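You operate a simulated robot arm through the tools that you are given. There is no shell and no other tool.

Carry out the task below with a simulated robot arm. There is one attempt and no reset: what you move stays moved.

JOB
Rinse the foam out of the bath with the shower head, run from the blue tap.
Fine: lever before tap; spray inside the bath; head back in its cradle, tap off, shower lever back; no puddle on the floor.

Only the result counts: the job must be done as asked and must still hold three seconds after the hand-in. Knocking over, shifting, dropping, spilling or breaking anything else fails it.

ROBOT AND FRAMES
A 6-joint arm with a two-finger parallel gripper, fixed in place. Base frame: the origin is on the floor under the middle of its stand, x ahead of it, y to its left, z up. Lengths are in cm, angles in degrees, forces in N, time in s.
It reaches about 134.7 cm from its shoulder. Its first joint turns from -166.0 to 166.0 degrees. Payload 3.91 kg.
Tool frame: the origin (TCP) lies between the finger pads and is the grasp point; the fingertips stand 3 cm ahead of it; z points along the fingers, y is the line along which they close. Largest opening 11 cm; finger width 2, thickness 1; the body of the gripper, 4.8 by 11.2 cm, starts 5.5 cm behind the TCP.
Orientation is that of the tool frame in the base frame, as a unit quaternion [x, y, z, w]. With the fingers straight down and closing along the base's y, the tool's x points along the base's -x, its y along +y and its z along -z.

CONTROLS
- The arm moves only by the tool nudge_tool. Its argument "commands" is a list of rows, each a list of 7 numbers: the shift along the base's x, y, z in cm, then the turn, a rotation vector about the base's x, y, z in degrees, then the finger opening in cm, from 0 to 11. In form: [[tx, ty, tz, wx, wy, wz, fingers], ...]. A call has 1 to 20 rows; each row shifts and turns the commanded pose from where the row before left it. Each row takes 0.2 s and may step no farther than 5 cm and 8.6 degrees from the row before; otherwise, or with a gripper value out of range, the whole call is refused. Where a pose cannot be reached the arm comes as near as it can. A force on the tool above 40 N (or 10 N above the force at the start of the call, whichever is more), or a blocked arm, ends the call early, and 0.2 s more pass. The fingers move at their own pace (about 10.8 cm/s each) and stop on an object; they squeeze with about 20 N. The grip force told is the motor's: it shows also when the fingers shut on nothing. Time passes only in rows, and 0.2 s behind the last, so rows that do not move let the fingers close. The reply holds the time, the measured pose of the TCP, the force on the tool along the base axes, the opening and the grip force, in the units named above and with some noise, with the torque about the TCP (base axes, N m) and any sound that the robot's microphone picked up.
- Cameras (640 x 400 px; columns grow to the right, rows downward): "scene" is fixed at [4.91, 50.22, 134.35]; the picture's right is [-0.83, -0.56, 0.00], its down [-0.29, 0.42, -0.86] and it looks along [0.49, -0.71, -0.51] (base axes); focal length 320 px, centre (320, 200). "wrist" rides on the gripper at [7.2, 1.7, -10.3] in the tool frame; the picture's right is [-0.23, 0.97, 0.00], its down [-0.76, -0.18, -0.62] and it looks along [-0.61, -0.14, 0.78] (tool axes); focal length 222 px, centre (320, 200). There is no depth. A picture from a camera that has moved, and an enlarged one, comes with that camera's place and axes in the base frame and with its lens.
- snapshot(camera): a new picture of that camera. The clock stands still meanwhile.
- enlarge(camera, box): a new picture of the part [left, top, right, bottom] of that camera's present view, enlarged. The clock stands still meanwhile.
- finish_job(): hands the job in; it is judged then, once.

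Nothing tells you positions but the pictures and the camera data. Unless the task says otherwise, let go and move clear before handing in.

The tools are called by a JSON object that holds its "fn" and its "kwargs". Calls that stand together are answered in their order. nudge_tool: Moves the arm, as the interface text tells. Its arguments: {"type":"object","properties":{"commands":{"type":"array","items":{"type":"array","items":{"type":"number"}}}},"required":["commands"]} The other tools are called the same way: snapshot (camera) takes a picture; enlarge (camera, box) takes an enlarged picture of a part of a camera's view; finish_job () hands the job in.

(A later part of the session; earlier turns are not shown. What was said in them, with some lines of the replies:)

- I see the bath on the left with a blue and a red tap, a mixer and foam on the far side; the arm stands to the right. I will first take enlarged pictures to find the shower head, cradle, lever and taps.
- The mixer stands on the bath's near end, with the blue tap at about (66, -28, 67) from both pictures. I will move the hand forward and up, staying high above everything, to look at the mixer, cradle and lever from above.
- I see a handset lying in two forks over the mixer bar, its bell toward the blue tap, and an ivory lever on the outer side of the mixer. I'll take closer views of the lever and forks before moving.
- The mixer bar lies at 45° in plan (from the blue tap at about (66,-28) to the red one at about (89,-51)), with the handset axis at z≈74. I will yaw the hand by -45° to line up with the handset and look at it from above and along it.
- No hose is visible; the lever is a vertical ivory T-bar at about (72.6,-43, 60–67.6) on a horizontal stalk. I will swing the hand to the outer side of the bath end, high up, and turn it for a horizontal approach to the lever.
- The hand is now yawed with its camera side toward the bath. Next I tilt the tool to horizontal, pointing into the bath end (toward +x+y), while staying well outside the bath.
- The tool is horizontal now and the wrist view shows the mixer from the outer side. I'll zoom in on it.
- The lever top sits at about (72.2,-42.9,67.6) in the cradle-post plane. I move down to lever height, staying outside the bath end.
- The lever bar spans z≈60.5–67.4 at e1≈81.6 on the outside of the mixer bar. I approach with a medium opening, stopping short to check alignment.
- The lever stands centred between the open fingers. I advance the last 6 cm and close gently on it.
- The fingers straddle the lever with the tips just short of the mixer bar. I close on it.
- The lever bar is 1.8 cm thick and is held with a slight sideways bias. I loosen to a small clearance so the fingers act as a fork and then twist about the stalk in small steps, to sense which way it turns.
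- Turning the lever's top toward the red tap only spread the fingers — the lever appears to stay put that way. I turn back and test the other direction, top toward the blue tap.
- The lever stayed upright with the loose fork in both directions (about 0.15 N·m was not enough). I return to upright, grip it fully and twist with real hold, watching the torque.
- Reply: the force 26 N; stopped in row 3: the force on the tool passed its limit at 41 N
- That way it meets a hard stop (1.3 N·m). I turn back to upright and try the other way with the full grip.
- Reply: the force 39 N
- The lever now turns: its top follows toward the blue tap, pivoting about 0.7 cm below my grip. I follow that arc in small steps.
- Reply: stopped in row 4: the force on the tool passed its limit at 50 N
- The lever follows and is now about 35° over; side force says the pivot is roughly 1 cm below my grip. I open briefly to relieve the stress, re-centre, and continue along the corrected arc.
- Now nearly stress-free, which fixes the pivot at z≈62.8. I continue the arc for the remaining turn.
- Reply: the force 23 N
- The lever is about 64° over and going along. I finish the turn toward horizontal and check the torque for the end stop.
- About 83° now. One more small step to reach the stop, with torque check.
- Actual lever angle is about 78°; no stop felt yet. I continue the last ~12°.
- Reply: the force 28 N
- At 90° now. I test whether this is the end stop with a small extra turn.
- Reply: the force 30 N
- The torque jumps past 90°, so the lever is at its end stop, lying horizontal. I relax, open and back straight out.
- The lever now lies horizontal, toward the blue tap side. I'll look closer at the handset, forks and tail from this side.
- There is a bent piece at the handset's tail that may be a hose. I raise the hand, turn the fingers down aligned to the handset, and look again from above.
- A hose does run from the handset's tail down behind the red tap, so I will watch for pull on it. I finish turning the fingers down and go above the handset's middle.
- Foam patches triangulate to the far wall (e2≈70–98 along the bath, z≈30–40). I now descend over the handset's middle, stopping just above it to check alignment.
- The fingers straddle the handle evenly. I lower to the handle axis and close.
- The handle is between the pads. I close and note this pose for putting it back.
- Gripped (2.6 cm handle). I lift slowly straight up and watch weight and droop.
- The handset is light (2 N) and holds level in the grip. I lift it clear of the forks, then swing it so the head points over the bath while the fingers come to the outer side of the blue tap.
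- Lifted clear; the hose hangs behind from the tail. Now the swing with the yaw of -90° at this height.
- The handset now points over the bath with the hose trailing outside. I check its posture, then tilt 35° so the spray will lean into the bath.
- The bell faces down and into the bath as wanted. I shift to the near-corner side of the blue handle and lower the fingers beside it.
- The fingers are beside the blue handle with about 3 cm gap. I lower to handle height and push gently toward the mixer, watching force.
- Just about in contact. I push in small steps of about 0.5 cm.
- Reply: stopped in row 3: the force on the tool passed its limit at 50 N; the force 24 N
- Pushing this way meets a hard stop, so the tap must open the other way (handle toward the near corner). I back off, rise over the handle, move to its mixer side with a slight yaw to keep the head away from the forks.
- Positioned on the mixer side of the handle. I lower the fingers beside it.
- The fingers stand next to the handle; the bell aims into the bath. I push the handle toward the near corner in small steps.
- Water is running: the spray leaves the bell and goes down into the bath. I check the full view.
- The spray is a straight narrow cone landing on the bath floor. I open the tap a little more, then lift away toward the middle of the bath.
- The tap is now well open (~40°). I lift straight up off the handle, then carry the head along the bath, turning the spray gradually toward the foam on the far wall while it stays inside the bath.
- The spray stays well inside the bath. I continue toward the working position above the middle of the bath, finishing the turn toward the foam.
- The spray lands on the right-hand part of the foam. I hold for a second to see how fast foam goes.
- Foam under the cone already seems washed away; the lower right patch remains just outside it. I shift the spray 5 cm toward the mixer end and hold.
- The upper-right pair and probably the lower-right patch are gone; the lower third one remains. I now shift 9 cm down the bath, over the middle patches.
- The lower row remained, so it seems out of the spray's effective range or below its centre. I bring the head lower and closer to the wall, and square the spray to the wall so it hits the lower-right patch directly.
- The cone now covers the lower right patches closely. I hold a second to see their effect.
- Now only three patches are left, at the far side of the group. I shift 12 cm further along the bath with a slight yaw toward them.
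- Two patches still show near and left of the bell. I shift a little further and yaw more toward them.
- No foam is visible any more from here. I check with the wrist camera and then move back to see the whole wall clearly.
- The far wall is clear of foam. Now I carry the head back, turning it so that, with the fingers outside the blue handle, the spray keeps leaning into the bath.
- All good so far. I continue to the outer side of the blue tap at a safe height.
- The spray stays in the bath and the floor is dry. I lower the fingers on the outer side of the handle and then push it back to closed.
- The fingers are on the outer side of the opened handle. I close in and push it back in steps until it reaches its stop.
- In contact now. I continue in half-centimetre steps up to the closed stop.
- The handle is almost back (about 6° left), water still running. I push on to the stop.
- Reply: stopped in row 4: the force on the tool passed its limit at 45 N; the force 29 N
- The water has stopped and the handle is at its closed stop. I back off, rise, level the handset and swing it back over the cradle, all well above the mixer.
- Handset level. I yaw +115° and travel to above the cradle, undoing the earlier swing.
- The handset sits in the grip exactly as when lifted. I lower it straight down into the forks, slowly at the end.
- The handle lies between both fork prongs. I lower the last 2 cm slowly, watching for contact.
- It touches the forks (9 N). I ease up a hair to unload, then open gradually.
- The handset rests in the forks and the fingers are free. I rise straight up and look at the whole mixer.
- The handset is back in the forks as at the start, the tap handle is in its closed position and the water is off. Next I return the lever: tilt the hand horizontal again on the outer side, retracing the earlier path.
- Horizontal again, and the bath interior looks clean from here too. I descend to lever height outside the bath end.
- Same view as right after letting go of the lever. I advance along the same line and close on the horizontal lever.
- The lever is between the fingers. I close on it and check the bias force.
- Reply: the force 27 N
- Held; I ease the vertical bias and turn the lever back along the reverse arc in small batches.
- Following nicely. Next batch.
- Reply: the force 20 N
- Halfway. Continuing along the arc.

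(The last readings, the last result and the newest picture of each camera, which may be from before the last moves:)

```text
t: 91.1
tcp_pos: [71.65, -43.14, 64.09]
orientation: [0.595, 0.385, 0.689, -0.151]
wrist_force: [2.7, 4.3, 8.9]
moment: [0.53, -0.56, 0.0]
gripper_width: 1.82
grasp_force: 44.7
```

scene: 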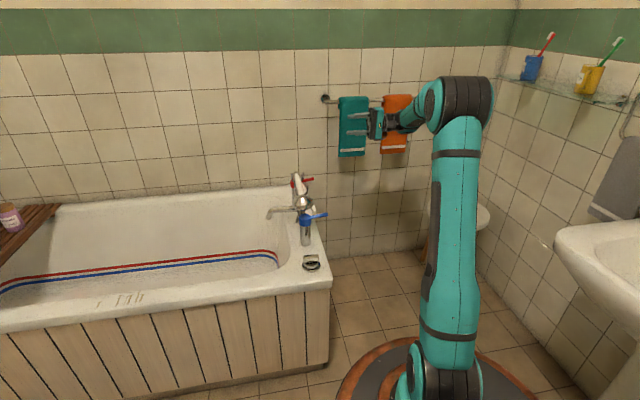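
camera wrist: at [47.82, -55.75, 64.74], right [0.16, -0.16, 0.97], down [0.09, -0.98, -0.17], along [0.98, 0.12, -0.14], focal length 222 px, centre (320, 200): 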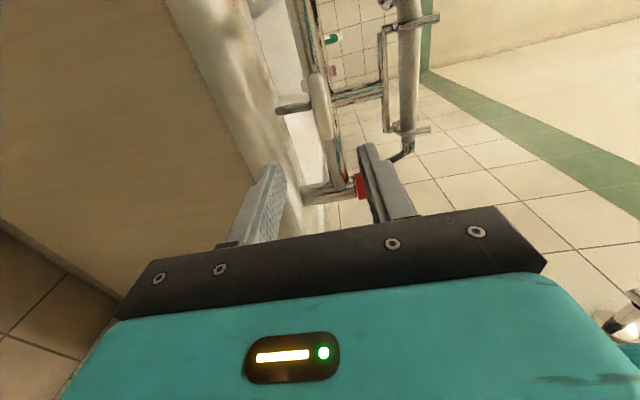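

About 20° left. Last batch to upright.

{"fn": "nudge_tool", "kwargs": {"commands": [[0.1, -0.1, 0.043, 5.44, 5.44, 0, 0], [0.103, -0.103, 0.024, 5.44, 5.44, 0, 0], [0.071, -0.071, 0.004, 3.75, 3.75, 0, 0], [0, 0, 0, 0, 0, 0, 0]]}}

{"fn": "enlarge", "kwargs": {"camera": "wrist", "box": [220, 60, 440, 250]}}

```text
t: 92.1
tcp_pos: [71.94, -43.35, 64.18]
orientation: [0.654, 0.273, 0.652, -0.271]
wrist_force: [20.6, -6.3, 10.0]
moment: [-0.65, 0.36, -0.43]
gripper_width: 1.8
grasp_force: 45.0
```

```text
2.11 times, centred on (330, 155) of wrist
camera zoom: at [65.98, -51.9, 71.52], right [0.69, -0.69, -0.23], down [-0.57, -0.32, -0.76], along [0.45, 0.65, -0.61], focal length 468 px, centre (299, 295)
```

zoom: 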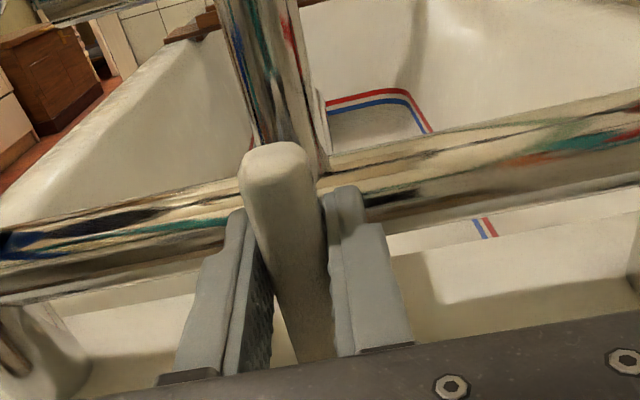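

Upright again. I press slightly further to confirm the lever is at its original stop.

{"fn": "nudge_tool", "kwargs": {"commands": [[0.05, -0.05, 0, 2.5, 2.5, 0, 0], [0, 0, 0, 0, 0, 0, 0]]}}

```text
t: 92.7
tcp_pos: [71.91, -43.42, 64.14]
orientation: [0.662, 0.252, 0.643, -0.292]
wrist_force: [14.6, -3.7, 6.9]
moment: [-0.65, -0.93, -0.28]
gripper_width: 1.94
grasp_force: 45.6
```

The torque rises at the stop, so the lever is fully back. I relax, open and withdraw straight out.

{"fn": "nudge_tool", "kwargs": {"commands": [[0, 0, 0, -2.3, -2.3, 0, 0], [0, 0, 0, 0, 0, 0, 4], [0, 0, 0, 0, 0, 0, 5], [-2, -2, 0, 0, 0, 0, 5], [-3, -3, 0, 0, 0, 0, 5], [-3, -3, 0, 0, 0, 0, 5], [-3, -3, 0, 0, 0, 0, 5], [-3, -3, 0, 0, 0, 0, 6], [0, 0, 0, 0, 0, 0, 8]]}}

{"fn": "snapshot", "kwargs": {"camera": "wrist"}}

{"fn": "enlarge", "kwargs": {"camera": "wrist", "box": [160, 0, 480, 180]}}

{"fn": "snapshot", "kwargs": {"camera": "scene"}}

{"fn": "enlarge", "kwargs": {"camera": "scene", "box": [260, 165, 340, 225]}}

```text
t: 94.7
tcp_pos: [58.08, -57.64, 64.08]
orientation: [0.654, 0.271, 0.651, -0.273]
wrist_force: [0.2, -0.4, 0.1]
moment: [0.02, 0.04, -0.02]
gripper_width: 8.01
grasp_force: 0.0
```

```text
taken
camera wrist: at [52.11, -66.06, 71.45], right [0.69, -0.69, -0.23], down [-0.57, -0.32, -0.76], along [0.45, 0.66, -0.61], focal length 222 px, centre (320, 200)
```

wrist: 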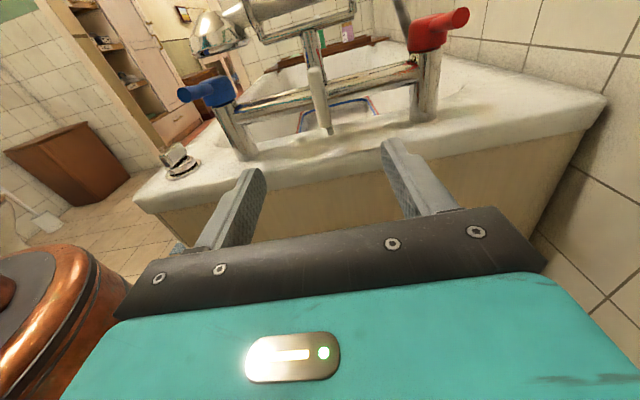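

```text
2.00 times, centred on (320, 90) of wrist
camera zoom: at [52.11, -66.06, 71.45], right [0.69, -0.69, -0.23], down [-0.57, -0.32, -0.76], along [0.45, 0.66, -0.61], focal length 444 px, centre (320, 420)
```

zoom: 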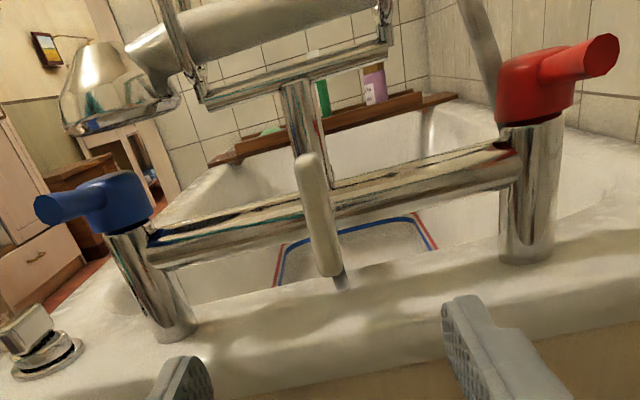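

```text
taken
```

scene: 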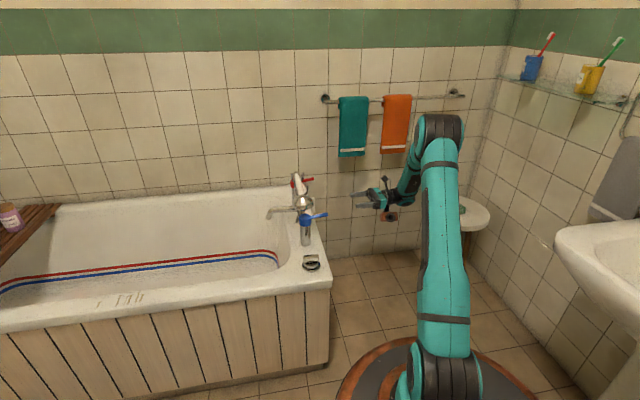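

```text
6.67 times, centred on (300, 195) of scene
camera zoom: at [4.91, 50.22, 134.35], right [-0.83, -0.56, 0.0], down [-0.29, 0.42, -0.86], along [0.49, -0.71, -0.51], focal length 2135 px, centre (453, 233)
```

zoom: 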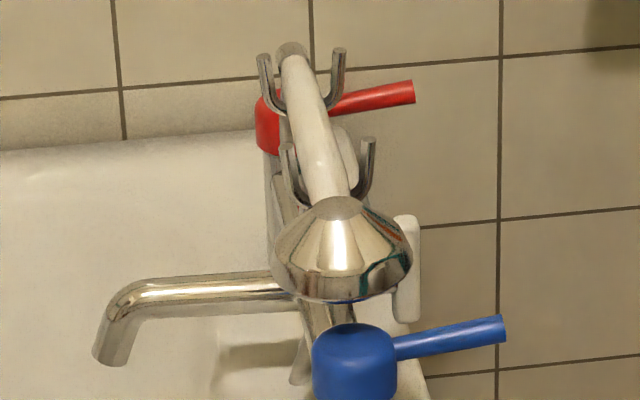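

Everything matches the starting picture: head in its forks, lever upright, blue handle at closed. I rise clear for a last look into the bath and over the floor.

{"fn": "nudge_tool", "kwargs": {"commands": [[-0.6, 0.6, 4.2, 0, 0, 0, 11], [-0.6, 0.6, 4.2, 0, 0, 0, 11], [-0.6, 0.6, 4.2, 0, 0, 0, 11], [-0.6, 0.6, 4.2, 0, 0, 0, 11], [-0.6, 0.6, 4.2, 0, 0, 0, 11], [-0.6, 0.6, 4.2, 0, 0, 0, 11], [0, 0, 4.2, 0, 0, 0, 11], [0, 0, 0, 0, 0, 0, 11]]}}

{"fn": "snapshot", "kwargs": {"camera": "wrist"}}

{"fn": "enlarge", "kwargs": {"camera": "wrist", "box": [230, 50, 450, 230]}}

{"fn": "enlarge", "kwargs": {"camera": "scene", "box": [0, 180, 340, 400]}}

{"fn": "enlarge", "kwargs": {"camera": "scene", "box": [290, 230, 520, 400]}}

```text
t: 96.5
tcp_pos: [54.19, -53.83, 93.69]
orientation: [0.654, 0.272, 0.651, -0.274]
wrist_force: [0.0, 0.8, 0.4]
moment: [0.0, 0.01, 0.02]
gripper_width: 11.01
grasp_force: 0.0
```

```text
taken
camera wrist: at [48.31, -62.27, 100.86], right [0.69, -0.69, -0.23], down [-0.57, -0.32, -0.76], along [0.45, 0.66, -0.61], focal length 222 px, centre (320, 200)
```

wrist: 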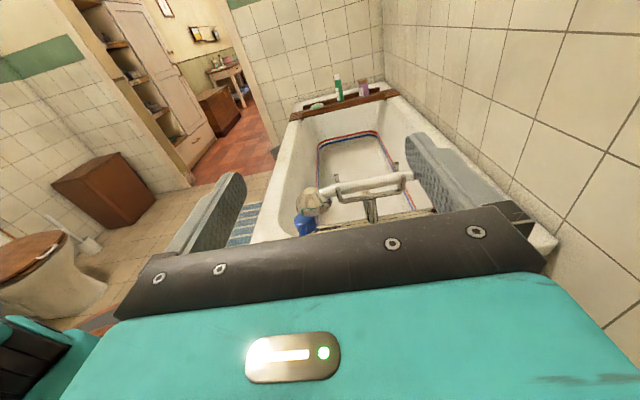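

```text
2.22 times, centred on (340, 140) of wrist
camera zoom: at [48.31, -62.27, 100.86], right [0.69, -0.69, -0.23], down [-0.57, -0.32, -0.76], along [0.45, 0.66, -0.61], focal length 494 px, centre (276, 333)
```

zoom: 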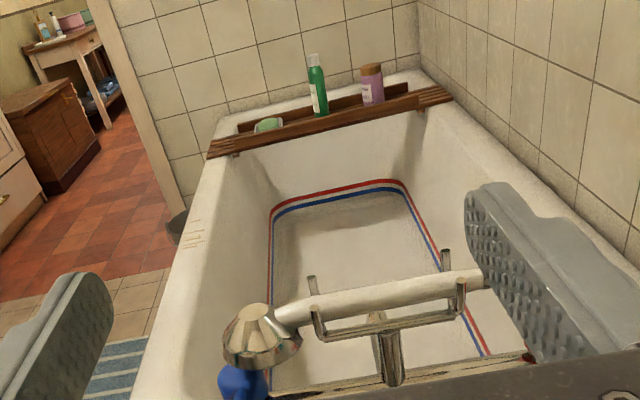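

```text
1.82 times, centred on (170, 290) of scene
camera zoom: at [4.91, 50.22, 134.35], right [-0.83, -0.56, 0.0], down [-0.29, 0.42, -0.86], along [0.49, -0.71, -0.51], focal length 582 px, centre (593, 36)
```

zoom: 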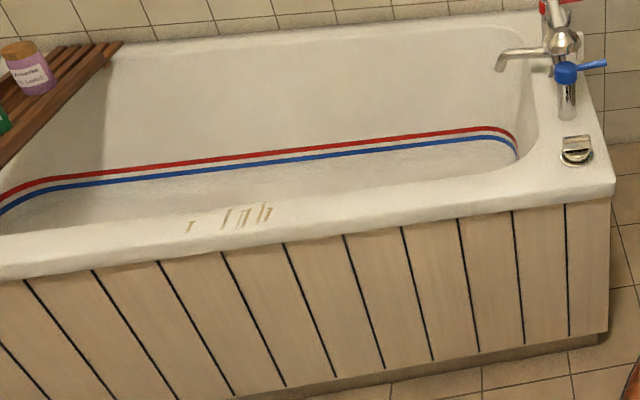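

```text
2.35 times, centred on (405, 315) of scene
camera zoom: at [4.91, 50.22, 134.35], right [-0.83, -0.56, 0.0], down [-0.29, 0.42, -0.86], along [0.49, -0.71, -0.51], focal length 754 px, centre (120, -71)
```

zoom: 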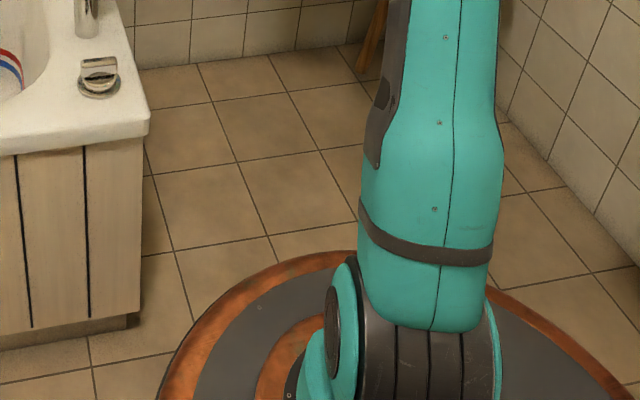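

The bath is free of foam and the floor is dry. The head is back in its cradle, the tap is closed, the lever is upright and the hand is clear, so I hand the job in.

{"fn": "finish_job", "kwargs": {}}

```text
The job is handed in.
```

I rinsed the foam out of the bath with the shower head, run from the blue tap, and handed the job in. I don't know the judged result; the tool only confirmed the hand-in.

- **Foam:** all eight patches on the far wall are gone. My last pictures of the bath show none left.
- **Order:** I turned the shower lever first, took the head out of its cradle and aimed it into the bath, and only then opened the blue tap.
- **Spray:** every picture I took with the water running shows it landing inside the bath.
- **Put back:** the blue tap is closed, the head is in its cradle, and the lever is upright at its original stop. All three look the same as in the first pictures.
- **Floor:** I saw no puddle in the final pictures. The rest of the room looked undisturbed.

While finding which way the lever and tap turn, I pushed each briefly against its stop the wrong way, up to about 50 N on the tap. Neither showed any damage.
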